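You operate a simulated robot arm through the tools that you are given. There is no shell and no other tool.

You are at the controls of a simulated robot arm. One attempt, no reset.

## Task
Tension lashings one and two to 5 kN each and lock both screws.
Fine: each pulls the other down, so check both dials; keep hands out from between bar and crate; leave both under load.

It is judged by the outcome, as a careful person would: the job done as asked, and still so three seconds after it is handed in. It fails if anything else is knocked over, pushed out of place, dropped, spilled or broken.

## Robot
A 6-joint arm with a fingered hand, fixed in place. Base frame: the origin is on the floor under the middle of its stand, x ahead of it, y to its left, z up. Units: cm, rad, N and s.
With the tool pointing down near the work surface it reaches from about 14 to 86 cm from the base axis. Its first joint turns from -2.897 to 2.897 rad. Payload 5 kg.
The tool frame sits at the grasp point between the pads (the TCP): z along the fingers, y along the line on which they close. The tips reach 3.7 cm beyond it. The gripper opens to 12.4 cm; its body begins 4.3 cm behind the TCP. The gripper is a hand of 3 fingers: y runs from the thumb to the fingers, the wrist lies at [-2.1, -12.5, -21.5] in the tool frame, and closing takes about 1.5 s.
Orientation is that of the tool frame in the base frame, as a unit quaternion [w, x, y, z]. With the fingers straight down and the wrist toward the robot, the tool's x, y and z point along [0, 1, 0], [1, 0, 0] and [0, 0, -1] of the base frame.

## Interface
- The arm moves only by the tool send_rows. Its argument "series" is a list of rows, each a list of 6 numbers: the turn, a rotation vector about the tool's x, y, z in rad, then the shift along the tool's x, y, z in cm. In form: [[ax, ay, az, tx, ty, tz], ...]. A call has 1 to 20 rows; each row is the pose to reach, as a shift and turn from the pose commanded when the call began, along the tool's axes at that moment. "jaw" is the finger opening in cm, from 0 to 12.4, set as the call begins (left out, the last holds). A row lasts 0.2 s, in which the tool goes at most 5 cm and 0.15 rad; a call with a longer step from one row to the next is refused whole, and so is a gripper value outside its range. Where a pose cannot be reached the arm comes as near as it can. A force on the tool above 40 N (or 10 N above the force at the start of the call, whichever is more), or a blocked arm, ends the call early, and 0.2 s more pass. Each finger travels about 7.2 cm/s and halts on what it meets, pressing with about 25 N; the grip force reading is that of the motor and also rises with nothing between the fingers. The clock runs only during rows and for 0.2 s after the last one: add rows that repeat a pose to give the fingers time. The reply holds the time, the measured pose of the TCP, the force on the tool along the base axes, the opening and the grip force, in the units named above and with some noise, with the torque about the TCP (base axes, N m) and any sound that the robot's microphone picked up, and new pictures: "pictures" is both (left out), scene, wrist or none.
- Cameras (640 x 400 px; columns grow to the right, rows downward): "scene" is fixed at [5.21, -65.03, 126]; the picture's right is [0.57, -0.82, 0.00], its down [-0.26, -0.18, -0.95] and it looks along [0.78, 0.54, -0.31] (base axes); focal length 316 px, centre (320, 200). "wrist" rides on the gripper at [7.2, -10.4, -15.4] in the tool frame; the picture's right is [-0.83, 0.26, -0.49], its down [-0.51, -0.72, 0.47] and it looks along [-0.23, 0.64, 0.73] (tool axes); focal length 243 px, centre (320, 200). There is no depth. A picture from a camera that has moved, and an enlarged one, comes with that camera's place and axes in the base frame and with its lens.
- set_fingers(index, middle, thumb_bend, thumb_turn): sets how far each is bent, from 0 (flat) to 1 (curled in); at 0.3 the hand is open as for a grip, at 0.7 the pads meet at the TCP. One left out holds its place. A second passes; each finger stops where it meets its share of the squeeze, and holds until it gets a number again. A gripper value or a shape takes the hand back. It gives what a move gives, with no picture; readings hold the bend of each and the force on the fingers (four entries, about 0 where the hand has none), thumb and palm. thumb_turn goes from beside the hand (0) to across from the fingers (1), as for a grip.
- set_grasp(shape): the hand has 3 fingers and takes this shape, open, in about a second: jaw (thumb against the fingers, like two jaws); tri (thumb and two fingers); tip (a fingertip pinch); poke (one finger out to press); point (the index stretched); flat (the hand flat); cup (the hand cupped); fist (a fist). The gripper value then closes the fingers along that shape, each until it touches; the sizes above hold for jaw. It gives what a move gives, with no picture.
- close_up(camera, box): a new picture of the part [left, top, right, bottom] of that camera's present view, enlarged. It takes no simulated time.
- finish_job(): hands the job in; it is judged then, once.

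Nothing tells you positions but the pictures and the camera data. Unless the task says otherwise, let go and move clear before handing in.

The tools are called after "Request:" as name(argument=value, ...) on one line, values as JSON. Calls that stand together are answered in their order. send_rows: Moves the arm, as the interface text tells. Its arguments: {"type":"object","properties":{"series":{"type":"array","items":{"type":"array","items":{"type":"number"}}},"jaw":{"type":"number"},"pictures":{"type":"string","enum":["both","scene","wrist","none"]}},"required":["series"]} The other tools are called the same way: set_grasp (shape) gives the hand a shape; set_fingers (index, middle, thumb_bend, thumb_turn) moves the fingers one by one; close_up (camera, box) takes an enlarged picture of a part of a camera's view; finish_job () hands the job in.

At the start:

```text
time: 0.0
tool_pos: [73.71, 10.1, 121.1]
orientation: [0.0, 0.707, 0.707, 0.0]
wrist_force: [0.4, 0.3, -0.6]
wrist_torque: [-0.01, 0.01, 0.01]
width: 12.37
finger_force: 0.0
shape: jaw
bend: [0.3, 0.3, 0.3, 0.98]
finger forces: [0.0, 0.1, 0.0, 0.0, 0.0, 0.0]
```

scene: 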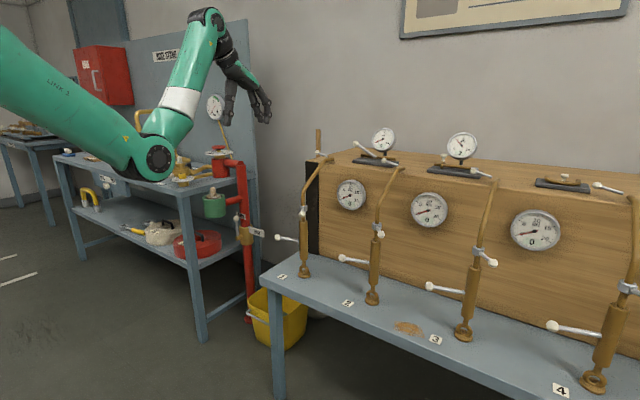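
wrist: 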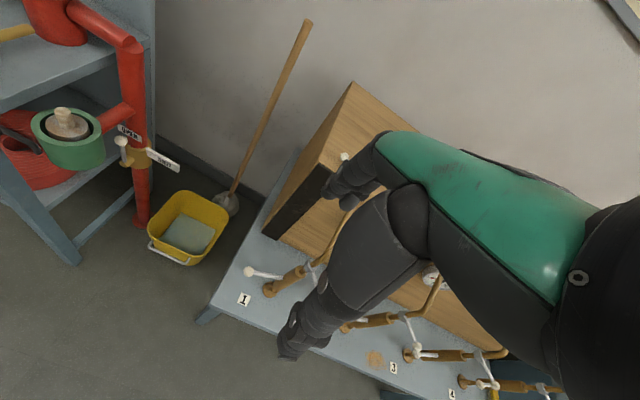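

I see a bench with four lashing tensioners (labelled 1 to 4) against a wooden crate, each with a turnbuckle body, a white-knobbed lever and a dial. I'll take enlarged pictures first to understand the mechanism.

Request:
close_up(camera="scene", box=[260, 120, 420, 220])

Request:
close_up(camera="scene", box=[260, 210, 420, 310])

Request:
close_up(camera="scene", box=[400, 120, 640, 270])

Request:
close_up(camera="scene", box=[400, 250, 640, 400])

Request:
close_up(camera="wrist", box=[220, 240, 380, 340])

```text
4.00 times, centred on (340, 170) of scene
camera zoom: at [5.21, -65.03, 126.0], right [0.57, -0.82, 0.0], down [-0.26, -0.18, -0.95], along [0.78, 0.54, -0.31], focal length 1262 px, centre (240, 320)
```

zoom: 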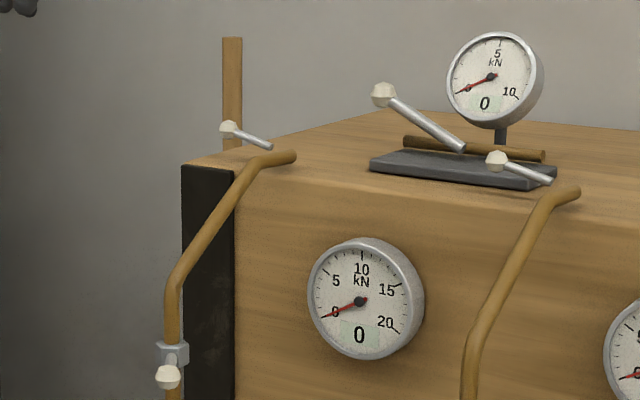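

```text
4.00 times, centred on (340, 260) of scene
camera zoom: at [5.21, -65.03, 126.0], right [0.57, -0.82, 0.0], down [-0.26, -0.18, -0.95], along [0.78, 0.54, -0.31], focal length 1262 px, centre (240, -40)
```

zoom: 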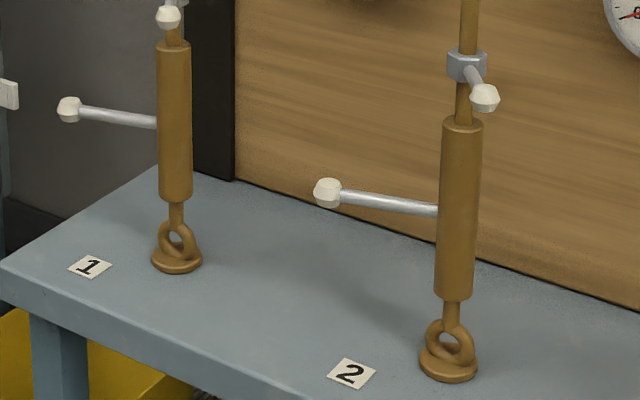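

```text
2.67 times, centred on (520, 195) of scene
camera zoom: at [5.21, -65.03, 126.0], right [0.57, -0.82, 0.0], down [-0.26, -0.18, -0.95], along [0.78, 0.54, -0.31], focal length 841 px, centre (-213, 213)
```

zoom: 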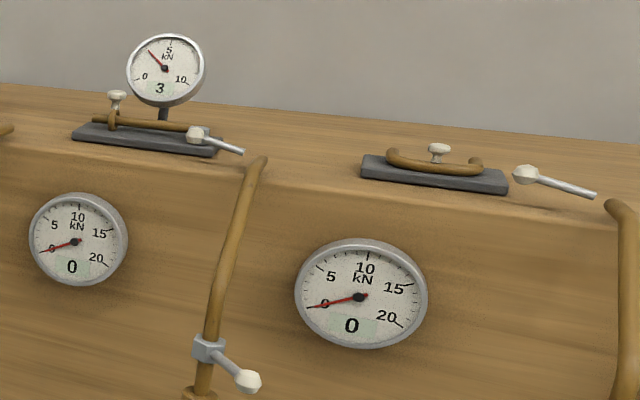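

```text
2.67 times, centred on (520, 325) of scene
camera zoom: at [5.21, -65.03, 126.0], right [0.57, -0.82, 0.0], down [-0.26, -0.18, -0.95], along [0.78, 0.54, -0.31], focal length 841 px, centre (-213, -133)
```

zoom: 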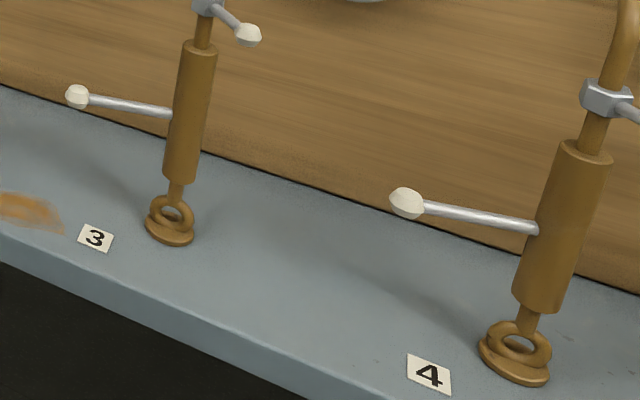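

```text
4.00 times, centred on (300, 290) of wrist
camera zoom: at [63.26, 17.31, 136.57], right [0.26, -0.83, 0.49], down [-0.72, -0.51, -0.47], along [0.64, -0.23, -0.73], focal length 970 px, centre (400, -160)
```

zoom: 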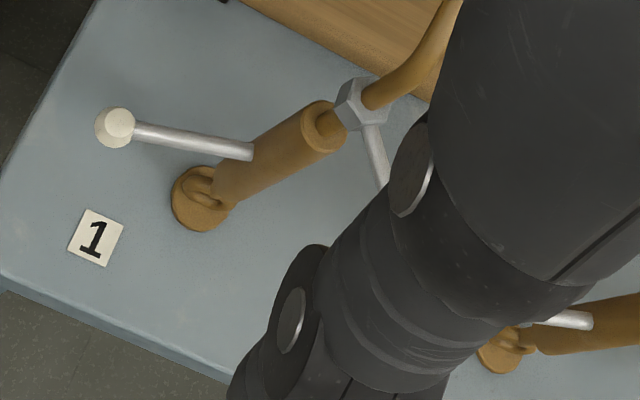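

Triangulating from both views, the bench top is at about z = 62. Turnbuckle 1 stands near (87, -1) and turnbuckle 2 near (87, -29). Their handles are at z ≈ 76, with knobs near (84, 9) and (84, -19), and the lock-nut handles are at z ≈ 89. I'll form a pointing finger first and see what it looks like.

Request:
set_grasp(shape="point")

Request:
close_up(camera="scene", box=[180, 40, 308, 120])

Request:
close_up(camera="wrist", box=[200, 100, 520, 300])

Request:
close_up(camera="scene", box=[320, 160, 384, 200])

```text
time: 0.9
tool_pos: [73.65, 10.19, 121.2]
orientation: [0.001, 0.707, 0.707, 0.0]
wrist_force: [-0.3, 0.3, 0.2]
wrist_torque: [-0.03, -0.02, 0.01]
width: 11.9
finger_force: 0.1
shape: point
bend: [0.19, 1.0, 0.99, 0.87]
finger forces: [0.0, 0.1, 0.0, 0.0, 0.1, 0.0]
```

```text
5.00 times, centred on (244, 80) of scene
camera zoom: at [5.21, -65.03, 126.0], right [0.57, -0.82, 0.0], down [-0.26, -0.18, -0.95], along [0.78, 0.54, -0.31], focal length 1577 px, centre (700, 800)
```

zoom: 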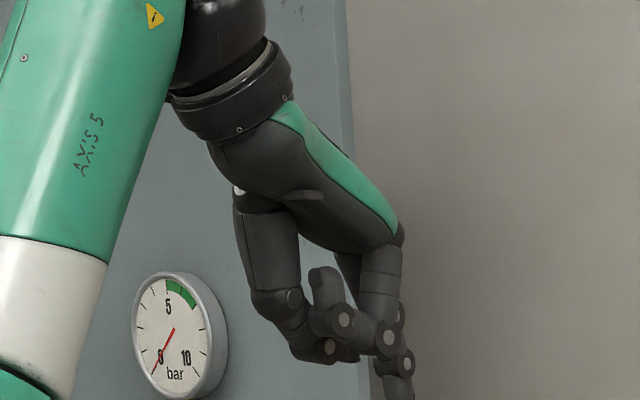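

```text
2.00 times, centred on (360, 200) of wrist
camera zoom: at [63.26, 17.3, 136.57], right [0.26, -0.83, 0.49], down [-0.72, -0.51, -0.47], along [0.64, -0.23, -0.73], focal length 485 px, centre (240, 200)
```

zoom: 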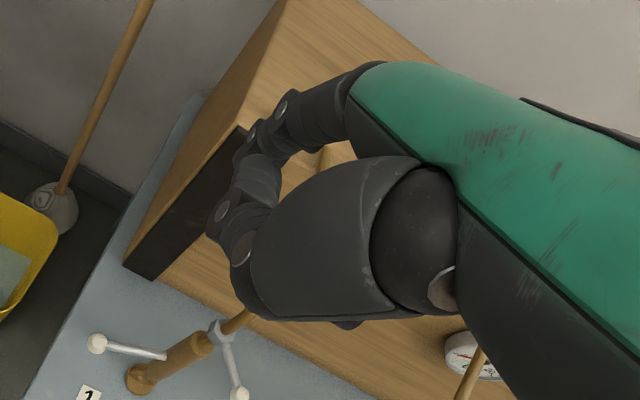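

```text
10.00 times, centred on (352, 180) of scene
camera zoom: at [5.21, -65.03, 126.0], right [0.57, -0.82, 0.0], down [-0.26, -0.18, -0.95], along [0.78, 0.54, -0.31], focal length 3155 px, centre (0, 400)
```

zoom: 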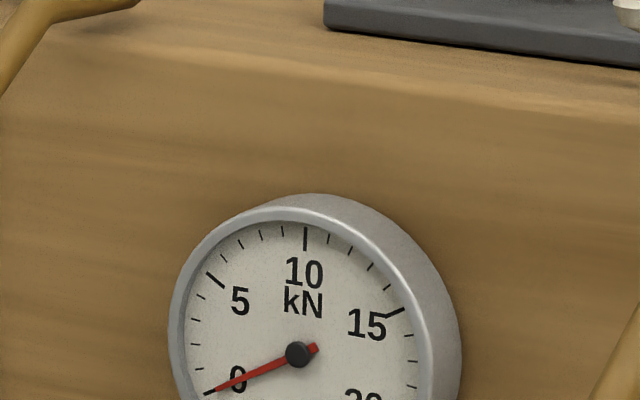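

The index is now stretched and the other fingers are curled. I'll locate its tip in both views.

Request:
close_up(camera="scene", box=[216, 80, 312, 140])

Request:
close_up(camera="wrist", box=[290, 120, 386, 180])

Request:
close_up(camera="wrist", box=[210, 240, 338, 320])

```text
6.67 times, centred on (264, 110) of scene
camera zoom: at [5.21, -65.03, 126.0], right [0.57, -0.82, 0.0], down [-0.26, -0.18, -0.95], along [0.78, 0.54, -0.31], focal length 2103 px, centre (693, 800)
```

zoom: 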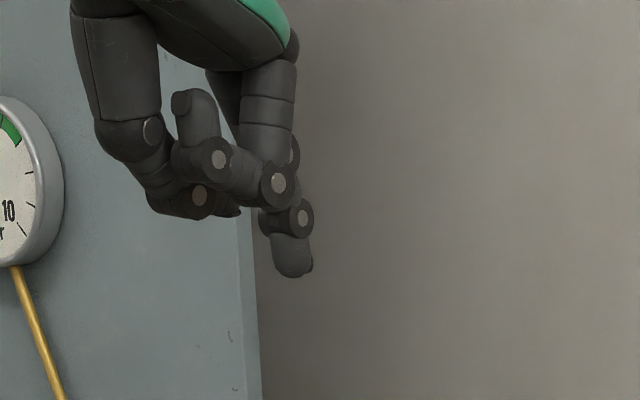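

```text
6.67 times, centred on (338, 150) of wrist
camera zoom: at [63.26, 17.3, 136.57], right [0.26, -0.83, 0.49], down [-0.72, -0.51, -0.47], along [0.64, -0.23, -0.73], focal length 1618 px, centre (200, 533)
```

zoom: 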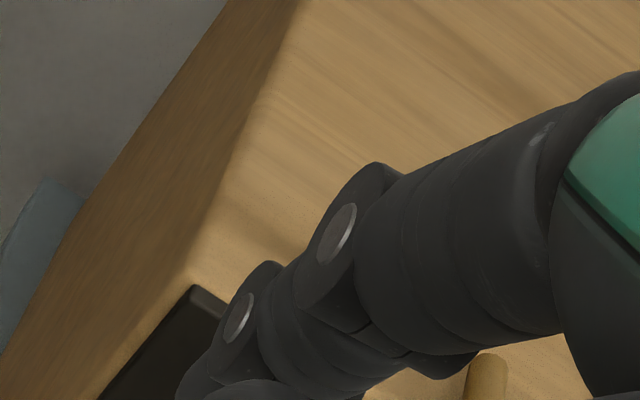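

```text
5.00 times, centred on (274, 280) of wrist
camera zoom: at [63.26, 17.3, 136.57], right [0.26, -0.83, 0.49], down [-0.72, -0.51, -0.47], along [0.64, -0.23, -0.73], focal length 1213 px, centre (550, -200)
```

zoom: 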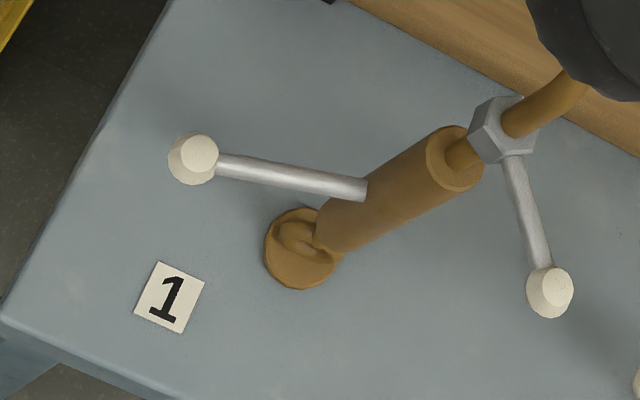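

The index and middle fingers sit on the far side of the tool and the thumb on the robot side. I'll use the jaw shape, part open, lean the hand back about 45° so the fingers hook straight down, and bring it above handle 1 for a closer look.

Request:
set_grasp(shape="jaw")

Request:
send_rows(series=[[-0.1, 0, 0, -0.1, 0.8, 3.5], [-0.2, 0, 0, -0.3, 1.6, 7], [-0.3, 0, 0, -0.4, 2.4, 10.5], [-0.4, 0, 0, -0.6, 3.2, 14], [-0.5, 0, 0, -0.7, 4, 17.5], [-0.6, 0, 0, -0.8, 4.6, 21], [-0.7, 0, 0, -1, 5, 24], [-0.7, 0, 0, -1, 5, 24]], jaw=7)

```text
time: 1.8
tool_pos: [73.7, 10.21, 121.27]
orientation: [0.0, 0.707, 0.707, 0.0]
wrist_force: [0.2, 0.0, 0.6]
wrist_torque: [-0.02, 0.02, 0.01]
width: 12.37
finger_force: 0.0
shape: jaw
bend: [0.3, 0.3, 0.3, 0.97]
finger forces: [0.1, 0.1, 0.0, 0.0, 0.0, 0.1]
```

```text
time: 3.6
tool_pos: [78.89, 9.06, 97.21]
orientation: [0.242, 0.664, 0.665, 0.242]
wrist_force: [0.0, -0.3, 0.8]
wrist_torque: [0.02, 0.02, 0.02]
width: 7.0
finger_force: 0.1
shape: jaw
bend: [0.73, 0.42, 0.66, 1.0]
finger forces: [0.0, 0.1, 0.1, 0.1, 0.0, 0.0]
camera wrist: at [60.94, 16.19, 102.29], right [-0.12, -0.83, 0.55], down [-0.25, -0.51, -0.83], along [0.96, -0.23, -0.15], focal length 243 px, centre (320, 200)
```

scene: 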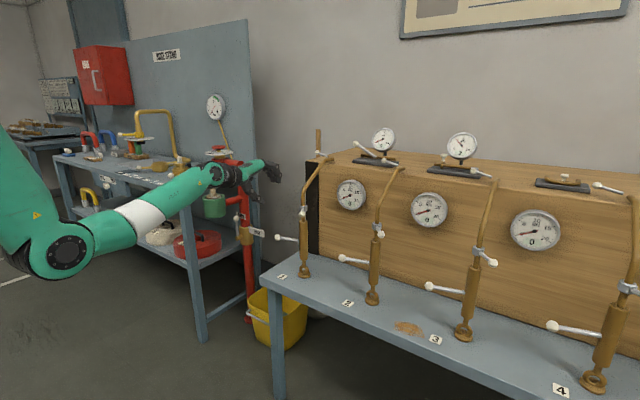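
wrist: 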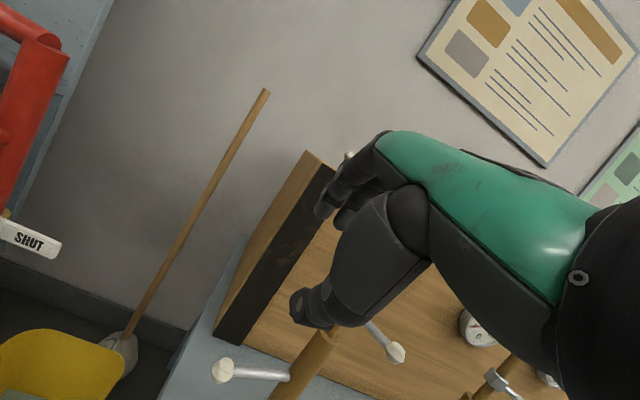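

The hand is now leaned back at (78.9, 9, 97). The index and middle bends read differently from each other, so I'll look at the hand before going lower.

Request:
close_up(camera="scene", box=[200, 140, 328, 220])

Request:
close_up(camera="wrist", box=[200, 120, 456, 280])

Request:
close_up(camera="wrist", box=[192, 280, 512, 400])

```text
5.00 times, centred on (264, 180) of scene
camera zoom: at [5.21, -65.03, 126.0], right [0.57, -0.82, 0.0], down [-0.26, -0.18, -0.95], along [0.78, 0.54, -0.31], focal length 1577 px, centre (600, 300)
```

zoom: 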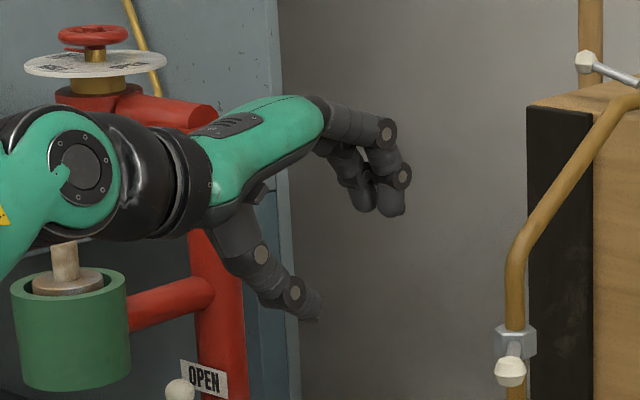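

```text
2.50 times, centred on (328, 200) of wrist
camera zoom: at [60.94, 16.19, 102.29], right [-0.12, -0.83, 0.55], down [-0.25, -0.51, -0.83], along [0.96, -0.23, -0.15], focal length 606 px, centre (300, 200)
```

zoom: 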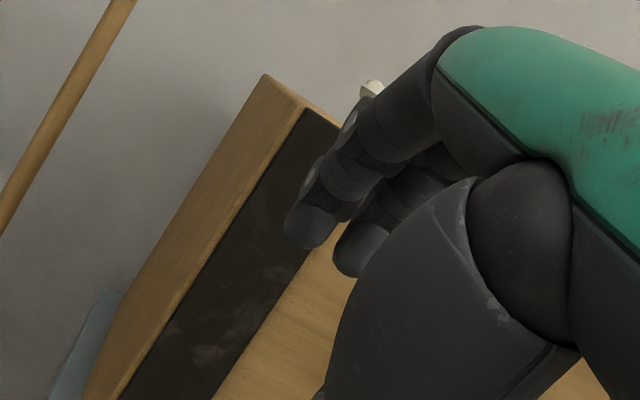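

```text
2.00 times, centred on (352, 340) of wrist
camera zoom: at [60.94, 16.19, 102.29], right [-0.12, -0.83, 0.55], down [-0.25, -0.51, -0.83], along [0.96, -0.23, -0.15], focal length 485 px, centre (256, -80)
```

zoom: 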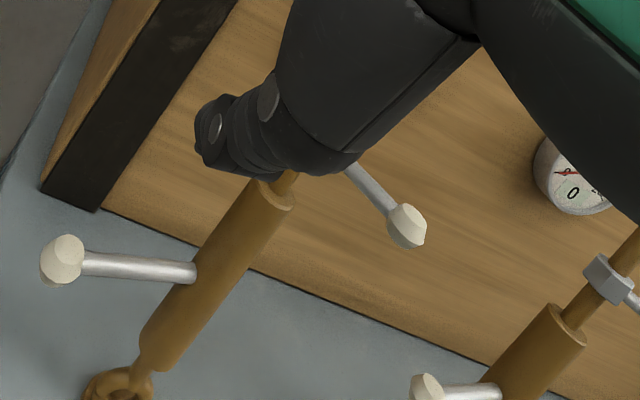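

Both fingers look properly shaped, with the thumb lower and nearer the robot. I'll drop to a pre-approach point beside handle 1, about 10 cm short of the rod along the tool axis.

Request:
send_rows(series=[[0, 0, 0, -0.4, -2.2, 2.5], [0, 0, 0, -0.8, -4.4, 5.0], [0, 0, 0, -1.1, -6.5, 7.5], [0, 0, 0, -1.5, -8.7, 9.9], [0, 0, 0, -1.5, -8.7, 9.9]], jaw=6)

Request:
close_up(camera="scene", box=[220, 170, 380, 270])

```text
time: 4.8
tool_pos: [78.48, 7.5, 84.01]
orientation: [0.243, 0.664, 0.664, 0.242]
wrist_force: [-1.0, -1.4, 0.3]
wrist_torque: [-0.03, -0.01, -0.02]
width: 6.02
finger_force: 0.0
shape: jaw
bend: [0.74, 0.45, 0.7, 1.0]
finger forces: [0.1, 0.1, 0.0, 0.0, 0.0, 0.1]
camera wrist: at [60.53, 14.62, 89.05], right [-0.12, -0.83, 0.54], down [-0.25, -0.51, -0.83], along [0.96, -0.23, -0.15], focal length 243 px, centre (320, 200)
```

scene: 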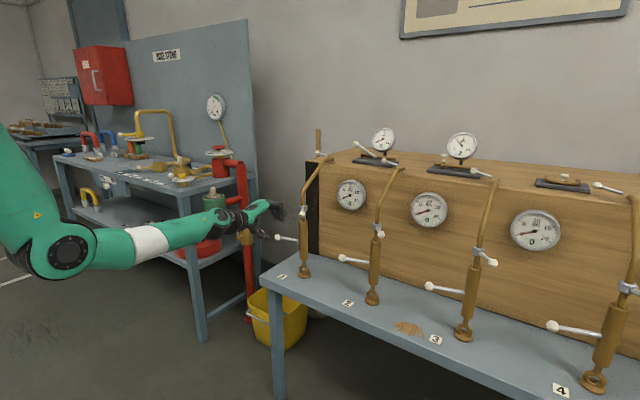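
wrist: 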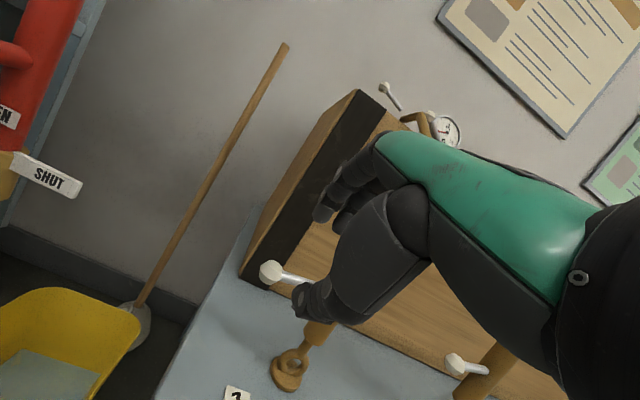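

```text
4.00 times, centred on (300, 220) of scene
camera zoom: at [5.21, -65.03, 126.0], right [0.57, -0.82, 0.0], down [-0.26, -0.18, -0.95], along [0.78, 0.54, -0.31], focal length 1262 px, centre (400, 120)
```

zoom: 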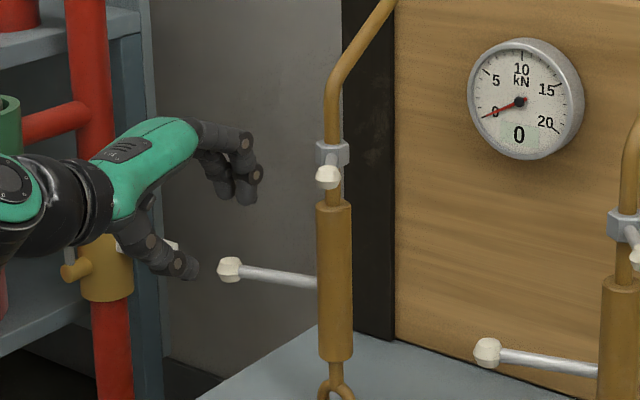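

The fingertips are near (84, 7, 83) and the thumb tip near (78, 7, 79), as I estimated. Next I'll slide along the tool axis so the outer end of handle 1 sits between the fingers and thumb.

Request:
send_rows(series=[[0, 0, 0, 1.0, 0, 2], [0, 0, 0, 1.3, 0, 4], [0, 0, 0, 1.3, 0, 6], [0, 0, 0, 1.3, 0, 8], [0, 0, 0, 1.3, 0, 9.3], [0, 0, 0, 1.3, 0, 9.3]])

Request:
close_up(camera="scene", box=[220, 170, 380, 270])

Request:
close_up(camera="wrist", box=[220, 150, 476, 310])

```text
time: 6.2
tool_pos: [84.43, 8.89, 76.91]
orientation: [0.242, 0.663, 0.665, 0.243]
wrist_force: [0.6, -1.1, -0.2]
wrist_torque: [0.0, -0.01, 0.0]
width: 6.03
finger_force: 0.0
shape: jaw
bend: [0.74, 0.45, 0.7, 1.0]
finger forces: [0.0, 0.0, 0.0, 0.0, 0.0, 0.0]
camera wrist: at [66.54, 16.06, 81.93], right [-0.12, -0.83, 0.55], down [-0.25, -0.51, -0.83], along [0.96, -0.23, -0.15], focal length 243 px, centre (320, 200)
```

scene: 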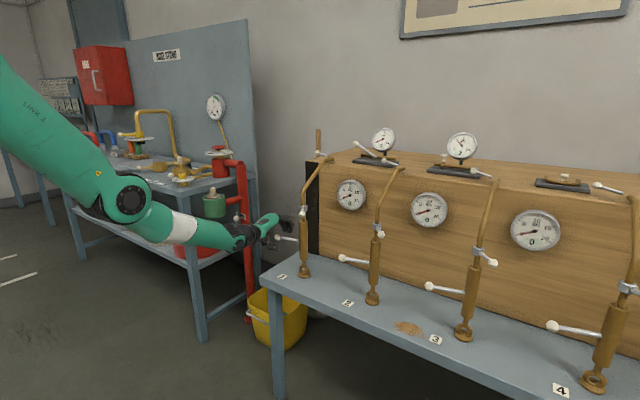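
wrist: 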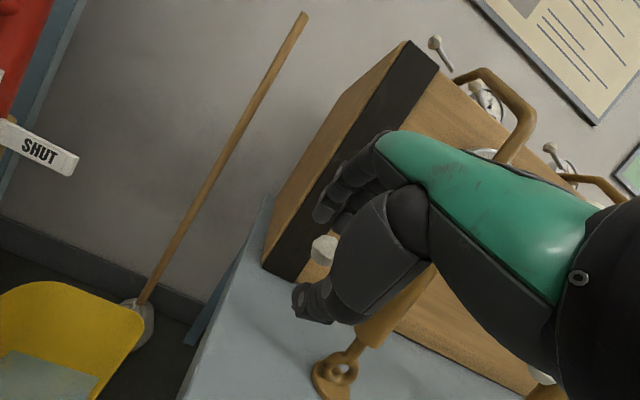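

```text
4.00 times, centred on (300, 220) of scene
camera zoom: at [5.21, -65.03, 126.0], right [0.57, -0.82, 0.0], down [-0.26, -0.18, -0.95], along [0.78, 0.54, -0.31], focal length 1262 px, centre (400, 120)
```

zoom: 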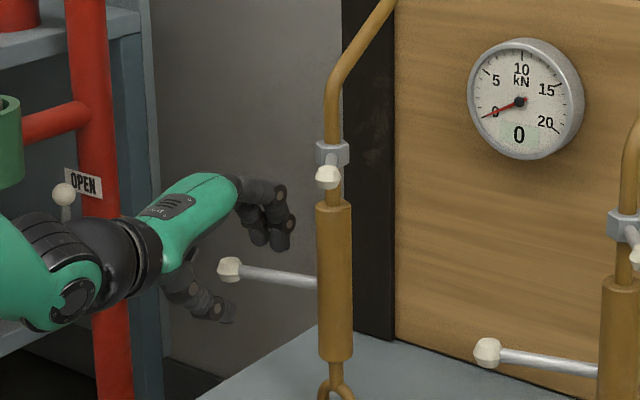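

```text
2.50 times, centred on (348, 230) of wrist
camera zoom: at [66.54, 16.06, 81.93], right [-0.12, -0.83, 0.55], down [-0.25, -0.51, -0.83], along [0.96, -0.23, -0.15], focal length 606 px, centre (250, 125)
```

zoom: 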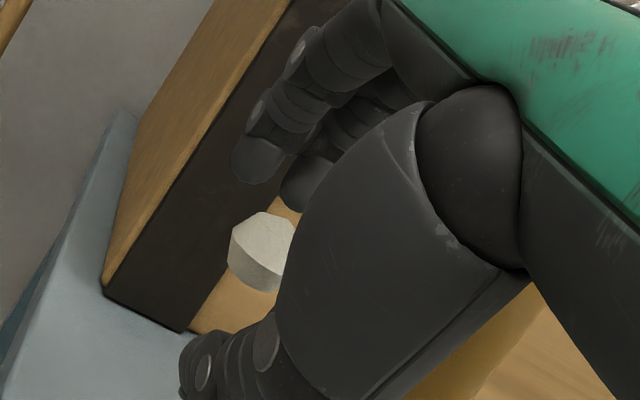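

The knob of handle 1 is between the thumb and fingers. I'll close gently onto it.

Request:
send_rows(series=[[0, 0, 0, 0, 0, 0], [0, 0, 0, 0, 0, 0], [0, 0, 0, 0, 0, 0], [0, 0, 0, 0, 0, 0], [0, 0, 0, 0, 0, 0]], jaw=2.0, pictures="none")

Request:
close_up(camera="scene", box=[220, 170, 380, 270])

Request:
close_up(camera="wrist", box=[220, 150, 476, 310])

```text
time: 7.4
tool_pos: [84.4, 8.87, 77.06]
orientation: [0.242, 0.664, 0.664, 0.243]
wrist_force: [-1.5, 0.4, -1.3]
wrist_torque: [-0.01, 0.05, -0.02]
width: 2.05
finger_force: 0.1
shape: jaw
bend: [0.73, 0.61, 0.73, 1.0]
finger forces: [0.0, 0.1, 0.1, 0.0, 1.6, 0.0]
```

```text
4.00 times, centred on (300, 220) of scene
camera zoom: at [5.21, -65.03, 126.0], right [0.57, -0.82, 0.0], down [-0.26, -0.18, -0.95], along [0.78, 0.54, -0.31], focal length 1262 px, centre (400, 120)
```

zoom: 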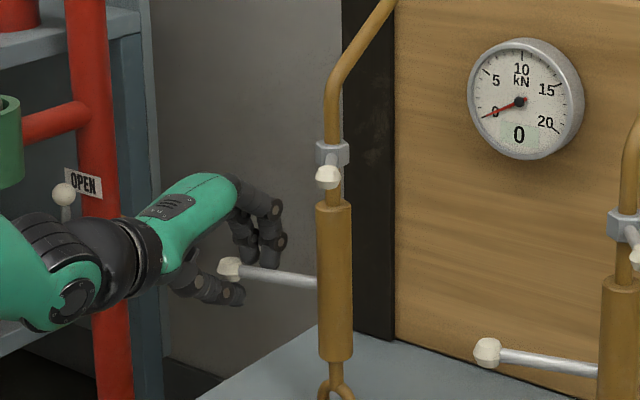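

```text
2.50 times, centred on (348, 230) of wrist
camera zoom: at [66.52, 16.07, 81.92], right [-0.12, -0.83, 0.55], down [-0.25, -0.51, -0.83], along [0.96, -0.23, -0.15], focal length 606 px, centre (250, 125)
```

zoom: 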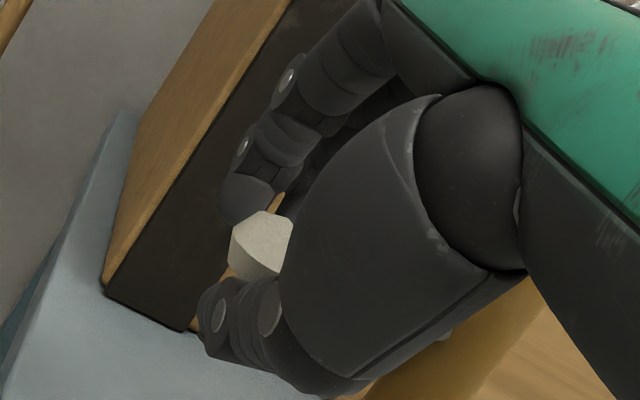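

The fingers are hooked on the far side of the knob and clear of the bar. I'll lower about 1 cm for a better hold and pull the handle 4 cm toward the robot, watching the force and the dial.

Request:
send_rows(series=[[0, 0, 0, 0, -0.64, 0.77], [0, 0, 0, 0, -1.41, 0.12], [0, 0, 0, -0.1, -2.17, -0.52], [0, 0, 0, -0.3, -2.94, -1.17], [0, 0, 0, -0.6, -3.7, -1.81]], pictures="none")

Request:
close_up(camera="scene", box=[220, 170, 380, 270])

Request:
close_up(camera="wrist", box=[220, 150, 476, 310])

```text
time: 8.6
tool_pos: [80.45, 8.31, 75.97]
orientation: [0.243, 0.665, 0.664, 0.242]
wrist_force: [1.1, -0.2, -0.4]
wrist_torque: [0.02, 0.03, 0.02]
width: 2.0
finger_force: 0.2
shape: jaw
bend: [0.73, 0.6, 0.74, 1.0]
finger forces: [0.0, 0.9, 0.0, 0.1, 0.0, 0.0]
```

```text
4.00 times, centred on (300, 220) of scene
camera zoom: at [5.21, -65.03, 126.0], right [0.57, -0.82, 0.0], down [-0.26, -0.18, -0.95], along [0.78, 0.54, -0.31], focal length 1262 px, centre (400, 120)
```

zoom: 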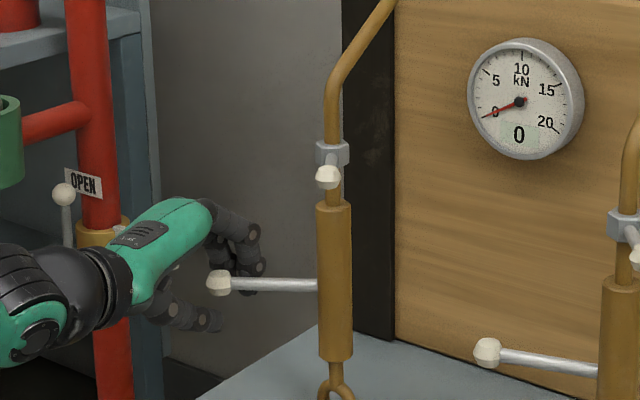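

```text
2.50 times, centred on (348, 230) of wrist
camera zoom: at [62.55, 15.43, 80.95], right [-0.12, -0.83, 0.55], down [-0.25, -0.51, -0.83], along [0.96, -0.23, -0.15], focal length 606 px, centre (250, 125)
```

zoom: 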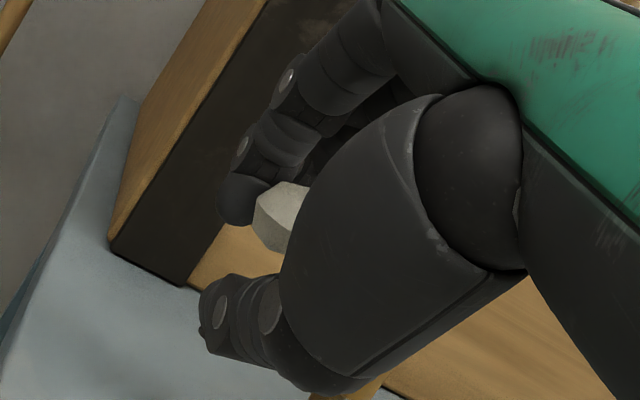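

The handle swings freely toward the robot, about 15° so far, and the dial still reads 0. I'll keep following the arc.

Request:
send_rows(series=[[0, 0, 0, -0.8, -0.96, -0.81], [0, 0, 0, -1.5, -1.87, -1.58], [0, 0, 0, -2.1, -2.5, -2.1], [0, 0, 0, -2.8, -3.1, -2.61], [0, 0, 0, -3.5, -3.6, -3.0]], pictures="none")

Request:
close_up(camera="scene", box=[220, 170, 380, 270])

Request:
close_up(camera="wrist", box=[220, 150, 476, 310])

```text
time: 9.8
tool_pos: [75.86, 4.71, 75.92]
orientation: [0.241, 0.664, 0.665, 0.242]
wrist_force: [1.9, 1.7, 0.4]
wrist_torque: [0.03, 0.02, 0.08]
width: 2.01
finger_force: 0.1
shape: jaw
bend: [0.73, 0.6, 0.74, 1.0]
finger forces: [0.0, 1.7, 0.0, 0.0, 0.0, 0.0]
```

```text
4.00 times, centred on (300, 220) of scene
camera zoom: at [5.21, -65.03, 126.0], right [0.57, -0.82, 0.0], down [-0.26, -0.18, -0.95], along [0.78, 0.54, -0.31], focal length 1262 px, centre (400, 120)
```

zoom: 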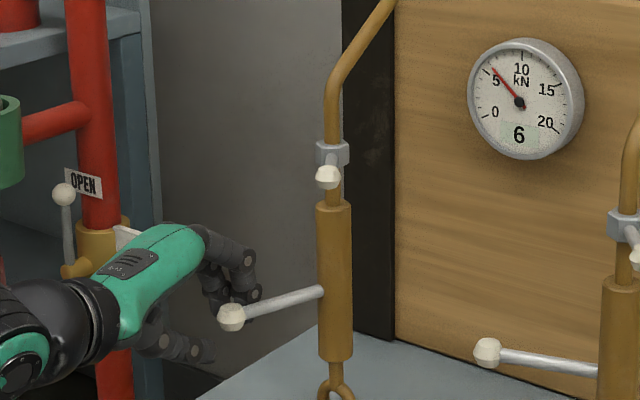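

```text
2.50 times, centred on (348, 230) of wrist
camera zoom: at [57.91, 11.96, 80.98], right [-0.12, -0.83, 0.55], down [-0.25, -0.51, -0.83], along [0.96, -0.23, -0.15], focal length 606 px, centre (250, 125)
```

zoom: 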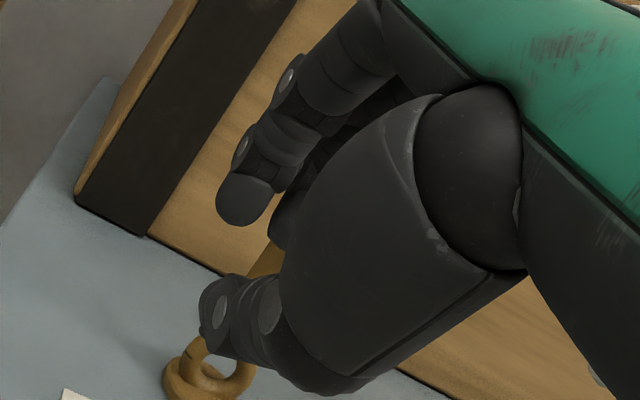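

Dial 1 now reads about 6 kN with handle 1 at about 160°, so pulling toward the robot tensions it. I'll leave it slightly high because lashing 2 will pull it down. Next I'll step the fingers sideways off the handle, back away and check that it holds.

Request:
send_rows(series=[[0, 0, 0, 1.5, 0, 0], [0, 0, 0, 3.5, 0, 0], [0, 0, 0, 4.0, 0, -3], [0, 0, 0, 4.0, 0, -6.5], [0, 0, 0, 4.0, 0, -10]], jaw=4, pictures="none")

Request:
close_up(camera="scene", box=[260, 160, 420, 260])

Request:
close_up(camera="scene", box=[320, 170, 384, 210])

Request:
close_up(camera="scene", box=[398, 185, 462, 225])

```text
time: 11.0
tool_pos: [69.35, 9.07, 83.55]
orientation: [0.242, 0.664, 0.665, 0.242]
wrist_force: [0.2, 0.0, -0.3]
wrist_torque: [0.01, 0.01, 0.0]
width: 3.97
finger_force: 0.0
shape: jaw
bend: [0.74, 0.53, 0.73, 1.0]
finger forces: [0.0, 0.1, 0.0, 0.0, 0.0, 0.0]
```

```text
4.00 times, centred on (340, 210) of scene
camera zoom: at [5.21, -65.03, 126.0], right [0.57, -0.82, 0.0], down [-0.26, -0.18, -0.95], along [0.78, 0.54, -0.31], focal length 1262 px, centre (240, 160)
```

zoom: 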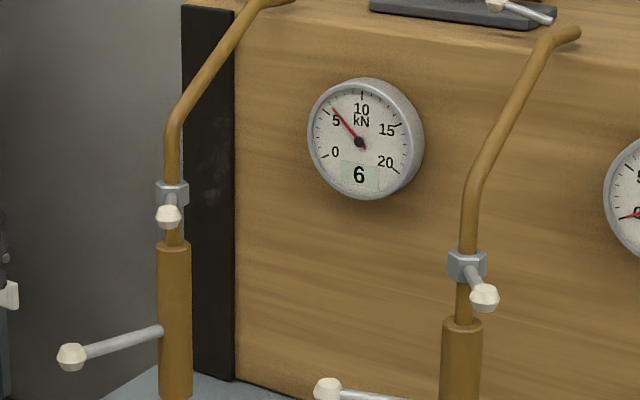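

```text
10.00 times, centred on (352, 190) of scene
camera zoom: at [5.21, -65.03, 126.0], right [0.57, -0.82, 0.0], down [-0.26, -0.18, -0.95], along [0.78, 0.54, -0.31], focal length 3155 px, centre (0, 300)
```

zoom: 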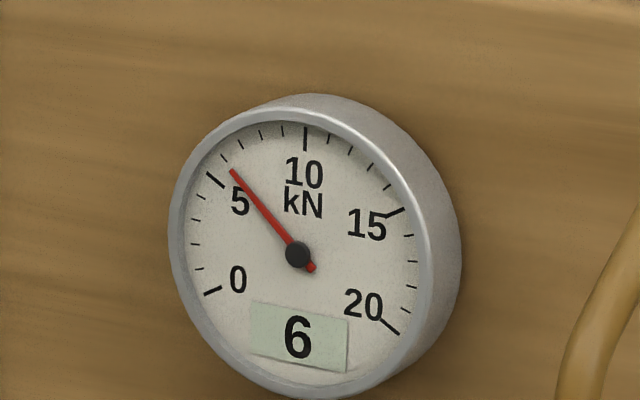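

```text
10.00 times, centred on (430, 205) of scene
camera zoom: at [5.21, -65.03, 126.0], right [0.57, -0.82, 0.0], down [-0.26, -0.18, -0.95], along [0.78, 0.54, -0.31], focal length 3155 px, centre (-780, 150)
```

zoom: 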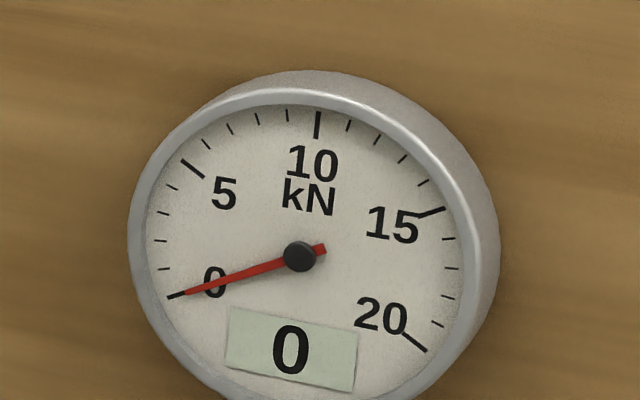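

Lashing 1 holds at about 6 kN with the hand away, and dial 2 reads 0. Next I'll go around in front to the pre-approach point at handle 2 and open the jaw a little.

Request:
send_rows(series=[[0, 0, 0, -3, -1, -3.46], [0, 0, 0, -7.8, -1, -3.46], [0, 0, 0, -12.6, -1, -3.46], [0, 0, 0, -17.4, -1, -3.46], [0, 0, 0, -22.2, -1, -3.46], [0, 0, 0, -26.5, -1, -3.46], [0, 0, 0, -28.0, 1.76, -0.5], [0, 0, 0, -28.0, 4.5, 2.5], [0, 0, 0, -28.0, 7.28, 5.41], [0, 0, 0, -28.0, 7.28, 5.41]], jaw=6)

Request:
close_up(camera="scene", box=[280, 180, 440, 280])

```text
time: 13.2
tool_pos: [78.22, -19.04, 84.01]
orientation: [0.243, 0.664, 0.664, 0.242]
wrist_force: [0.1, 0.6, 0.3]
wrist_torque: [-0.02, 0.02, 0.01]
width: 5.99
finger_force: 0.1
shape: jaw
bend: [0.74, 0.46, 0.7, 1.0]
finger forces: [0.0, 0.0, 0.1, 0.0, 0.0, 0.0]
camera wrist: at [60.29, -11.97, 89.03], right [-0.12, -0.83, 0.55], down [-0.25, -0.51, -0.83], along [0.96, -0.23, -0.15], focal length 243 px, centre (320, 200)
```

scene: 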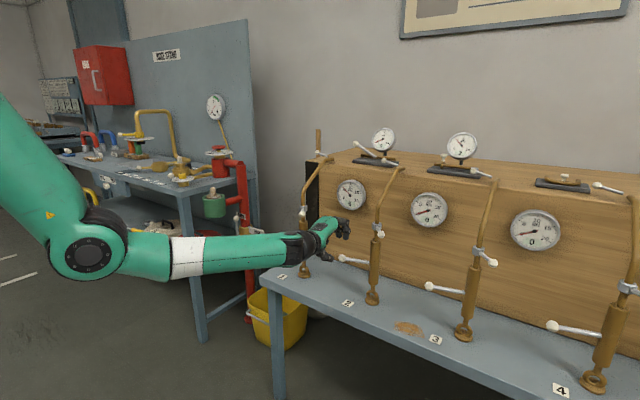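
wrist: 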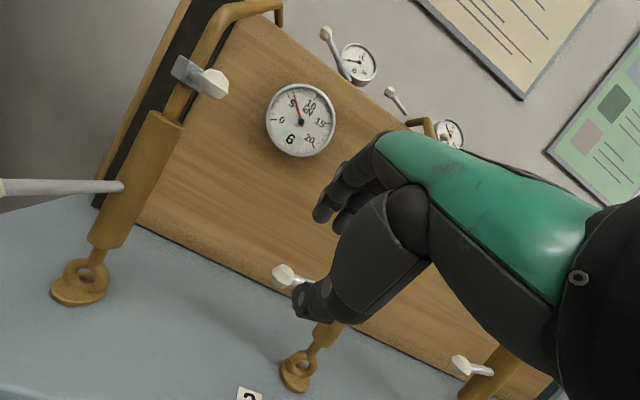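

```text
4.00 times, centred on (360, 230) of scene
camera zoom: at [5.21, -65.03, 126.0], right [0.57, -0.82, 0.0], down [-0.26, -0.18, -0.95], along [0.78, 0.54, -0.31], focal length 1262 px, centre (160, 80)
```

zoom: 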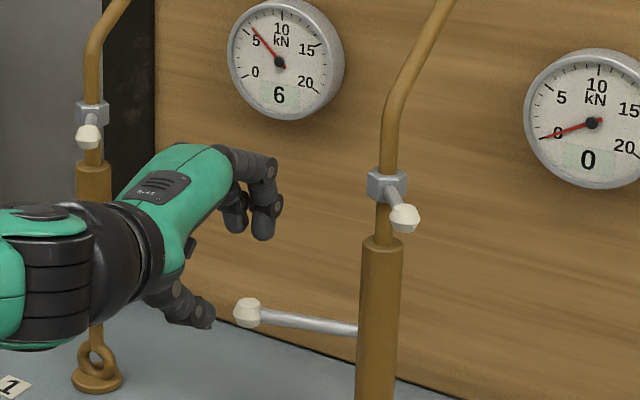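

The setup at handle 2 matches handle 1. I'll slide in, close to 2 cm around the knob, and lower slightly.

Request:
send_rows(series=[[0, 0, 0, 0, 0, 2.5], [0, 0, 0, 0, 0, 5], [0, 0, 0, 0, 0, 7.5], [0, 0, 0, 0, 0, 9.5], [0, 0, 0, 0, 0, 9.5]], pictures="none")

Request:
send_rows(series=[[0, 0, 0, 0, 0, 0], [0, 0, 0, 0, 0, 0], [0, 0, 0, 0, 0, 0], [0, 0, 0, 0, 0, 0]], jaw=2.0, pictures="none")

Request:
close_up(camera="scene", box=[280, 180, 440, 280])

Request:
close_up(camera="wrist", box=[220, 150, 476, 310])

```text
time: 14.4
tool_pos: [83.33, -19.34, 77.98]
orientation: [0.242, 0.665, 0.664, 0.242]
wrist_force: [-0.3, -0.3, 0.6]
wrist_torque: [-0.02, -0.01, -0.02]
width: 5.99
finger_force: 0.0
shape: jaw
bend: [0.74, 0.46, 0.7, 1.0]
finger forces: [0.0, 0.0, 0.0, 0.0, 0.0, 0.0]
out of reach, approached as far as the arm can: row 4, 5
```

```text
time: 15.4
tool_pos: [83.36, -19.29, 77.96]
orientation: [0.243, 0.664, 0.664, 0.242]
wrist_force: [-5.2, 0.8, -1.4]
wrist_torque: [0.01, 0.2, 0.0]
width: 2.11
finger_force: 0.1
shape: jaw
bend: [0.73, 0.61, 0.72, 1.0]
finger forces: [0.0, 0.0, 0.0, 0.0, 4.5, 0.1]
```

```text
4.00 times, centred on (360, 230) of scene
camera zoom: at [5.21, -65.03, 126.0], right [0.57, -0.82, 0.0], down [-0.26, -0.18, -0.95], along [0.78, 0.54, -0.31], focal length 1262 px, centre (160, 80)
```

zoom: 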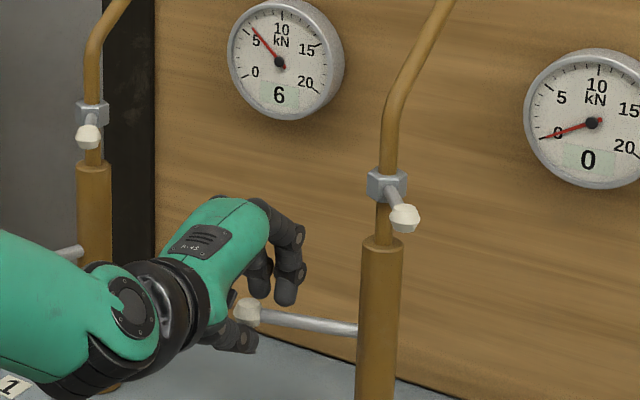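

```text
2.50 times, centred on (348, 230) of wrist
camera zoom: at [65.38, -12.18, 83.08], right [-0.12, -0.83, 0.55], down [-0.25, -0.51, -0.83], along [0.96, -0.23, -0.15], focal length 606 px, centre (250, 125)
```

zoom: 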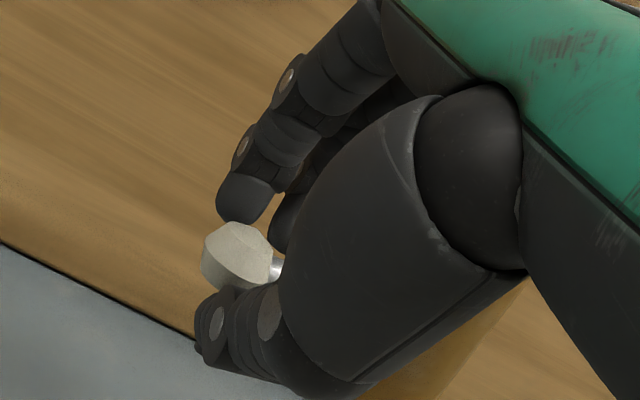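

I hit the reach limit at (83.3, -19.3, 78), but the fingers are still past the rod and the thumb is touching the knob from below. I'll lower nearly 2 cm and start pulling a little.

Request:
send_rows(series=[[0, 0, 0, 0, -0.77, 0.53], [0, 0, 0, 0, -1.54, 1.06], [0, 0, 0, 0, -2.3, 0.42]], pictures="none")

Request:
close_up(camera="scene", box=[280, 180, 440, 280])

Request:
close_up(camera="wrist", box=[220, 150, 476, 310])

```text
time: 16.2
tool_pos: [81.79, -19.15, 76.45]
orientation: [0.244, 0.664, 0.664, 0.243]
wrist_force: [0.5, -0.5, 0.2]
wrist_torque: [0.02, -0.04, -0.01]
width: 2.01
finger_force: 0.1
shape: jaw
bend: [0.73, 0.6, 0.74, 1.0]
finger forces: [0.2, 0.8, 0.0, 0.0, 0.0, 0.1]
out of reach, approached as far as the arm can: row 2
```

```text
4.00 times, centred on (360, 230) of scene
camera zoom: at [5.21, -65.03, 126.0], right [0.57, -0.82, 0.0], down [-0.26, -0.18, -0.95], along [0.78, 0.54, -0.31], focal length 1262 px, centre (160, 80)
```

zoom: 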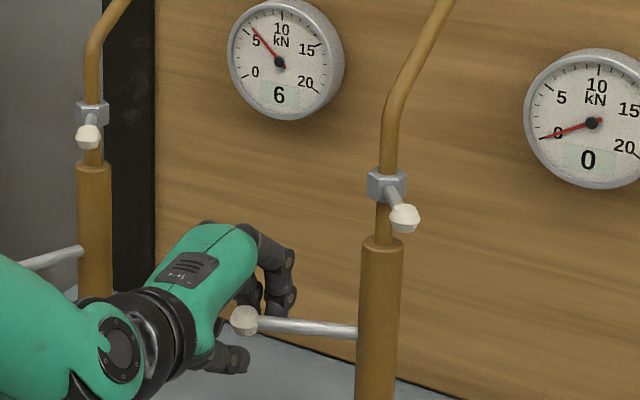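

```text
2.50 times, centred on (348, 230) of wrist
camera zoom: at [63.86, -12.09, 81.44], right [-0.12, -0.83, 0.55], down [-0.25, -0.51, -0.83], along [0.96, -0.23, -0.15], focal length 606 px, centre (250, 125)
```

zoom: 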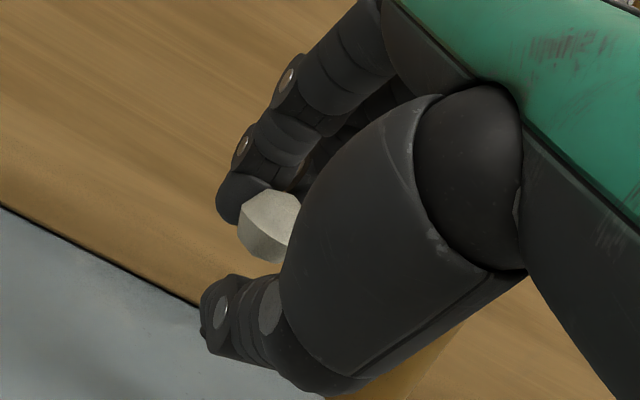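

The fingers have just made contact behind handle 2. I'll pull it along the arc to roughly 140°.

Request:
send_rows(series=[[0, 0, 0, -0.55, -1.33, -0.6], [0, 0, 0, -1.25, -2.25, -1.36], [0, 0, 0, -1.95, -3.17, -2.14]], pictures="none")

Request:
close_up(camera="scene", box=[280, 180, 440, 280])

Request:
close_up(camera="scene", box=[330, 170, 490, 270])

```text
time: 17.0
tool_pos: [78.77, -21.32, 75.12]
orientation: [0.243, 0.663, 0.665, 0.244]
wrist_force: [0.4, 2.1, 1.6]
wrist_torque: [-0.04, -0.06, 0.05]
width: 2.02
finger_force: 0.0
shape: jaw
bend: [0.73, 0.6, 0.74, 1.0]
finger forces: [0.1, 1.5, 0.0, 0.0, 0.0, 0.0]
out of reach, approached as far as the arm can: row 2, 3
```

```text
4.00 times, centred on (360, 230) of scene
camera zoom: at [5.21, -65.03, 126.0], right [0.57, -0.82, 0.0], down [-0.26, -0.18, -0.95], along [0.78, 0.54, -0.31], focal length 1262 px, centre (160, 80)
```

zoom: 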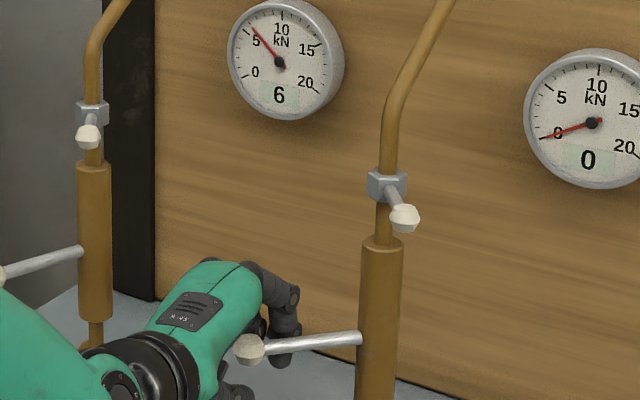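

```text
4.00 times, centred on (410, 220) of scene
camera zoom: at [5.21, -65.03, 126.0], right [0.57, -0.82, 0.0], down [-0.26, -0.18, -0.95], along [0.78, 0.54, -0.31], focal length 1262 px, centre (-40, 120)
```

zoom: 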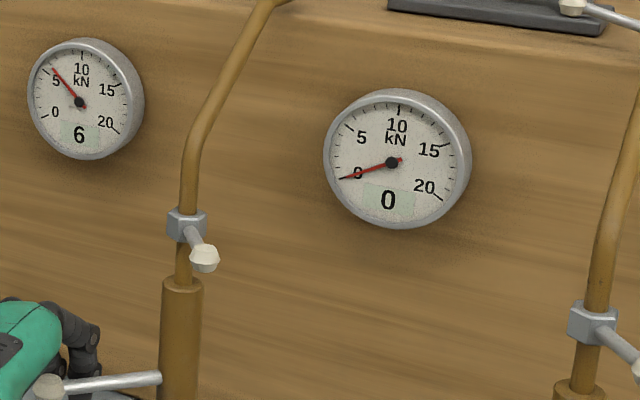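

Handle 2 is at about 136° with dial 2 still at 0, and the arm is close to a limit in this posture. I'll yaw the hand slightly to the arm's natural direction and continue in small steps.

Request:
send_rows(series=[[0, -0.048, 0.058, -0.3, -0.2, -0.9], [0, -0.096, 0.115, -0.7, -0.64, -1.72]], pictures="none")

Request:
close_up(camera="scene", box=[330, 170, 490, 270])

Request:
close_up(camera="scene", box=[280, 200, 440, 300])

```text
time: 17.6
tool_pos: [78.8, -22.03, 73.82]
orientation: [0.259, 0.713, 0.612, 0.223]
wrist_force: [0.3, -0.1, -1.1]
wrist_torque: [0.0, 0.04, 0.04]
width: 1.99
finger_force: 0.1
shape: jaw
bend: [0.73, 0.61, 0.74, 1.0]
finger forces: [0.0, 0.2, 0.0, 0.1, 0.1, 0.1]
out of reach, approached as far as the arm can: row 1, 2
```

```text
4.00 times, centred on (410, 220) of scene
camera zoom: at [5.21, -65.03, 126.0], right [0.57, -0.82, 0.0], down [-0.26, -0.18, -0.95], along [0.78, 0.54, -0.31], focal length 1262 px, centre (-40, 120)
```

zoom: 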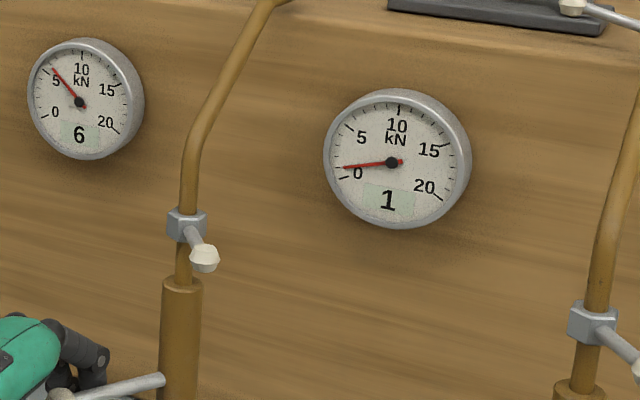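

```text
4.00 times, centred on (360, 250) of scene
camera zoom: at [5.21, -65.03, 126.0], right [0.57, -0.82, 0.0], down [-0.26, -0.18, -0.95], along [0.78, 0.54, -0.31], focal length 1262 px, centre (160, 0)
```

zoom: 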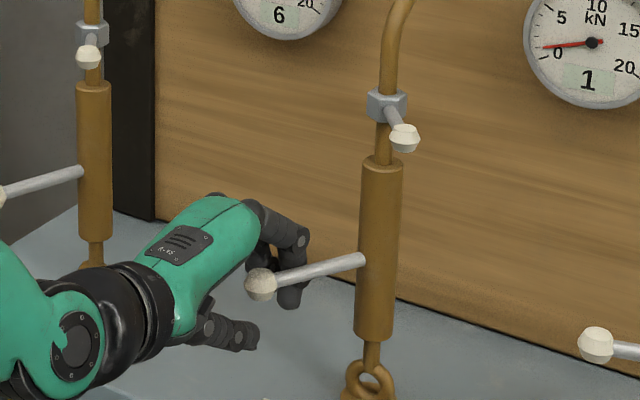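

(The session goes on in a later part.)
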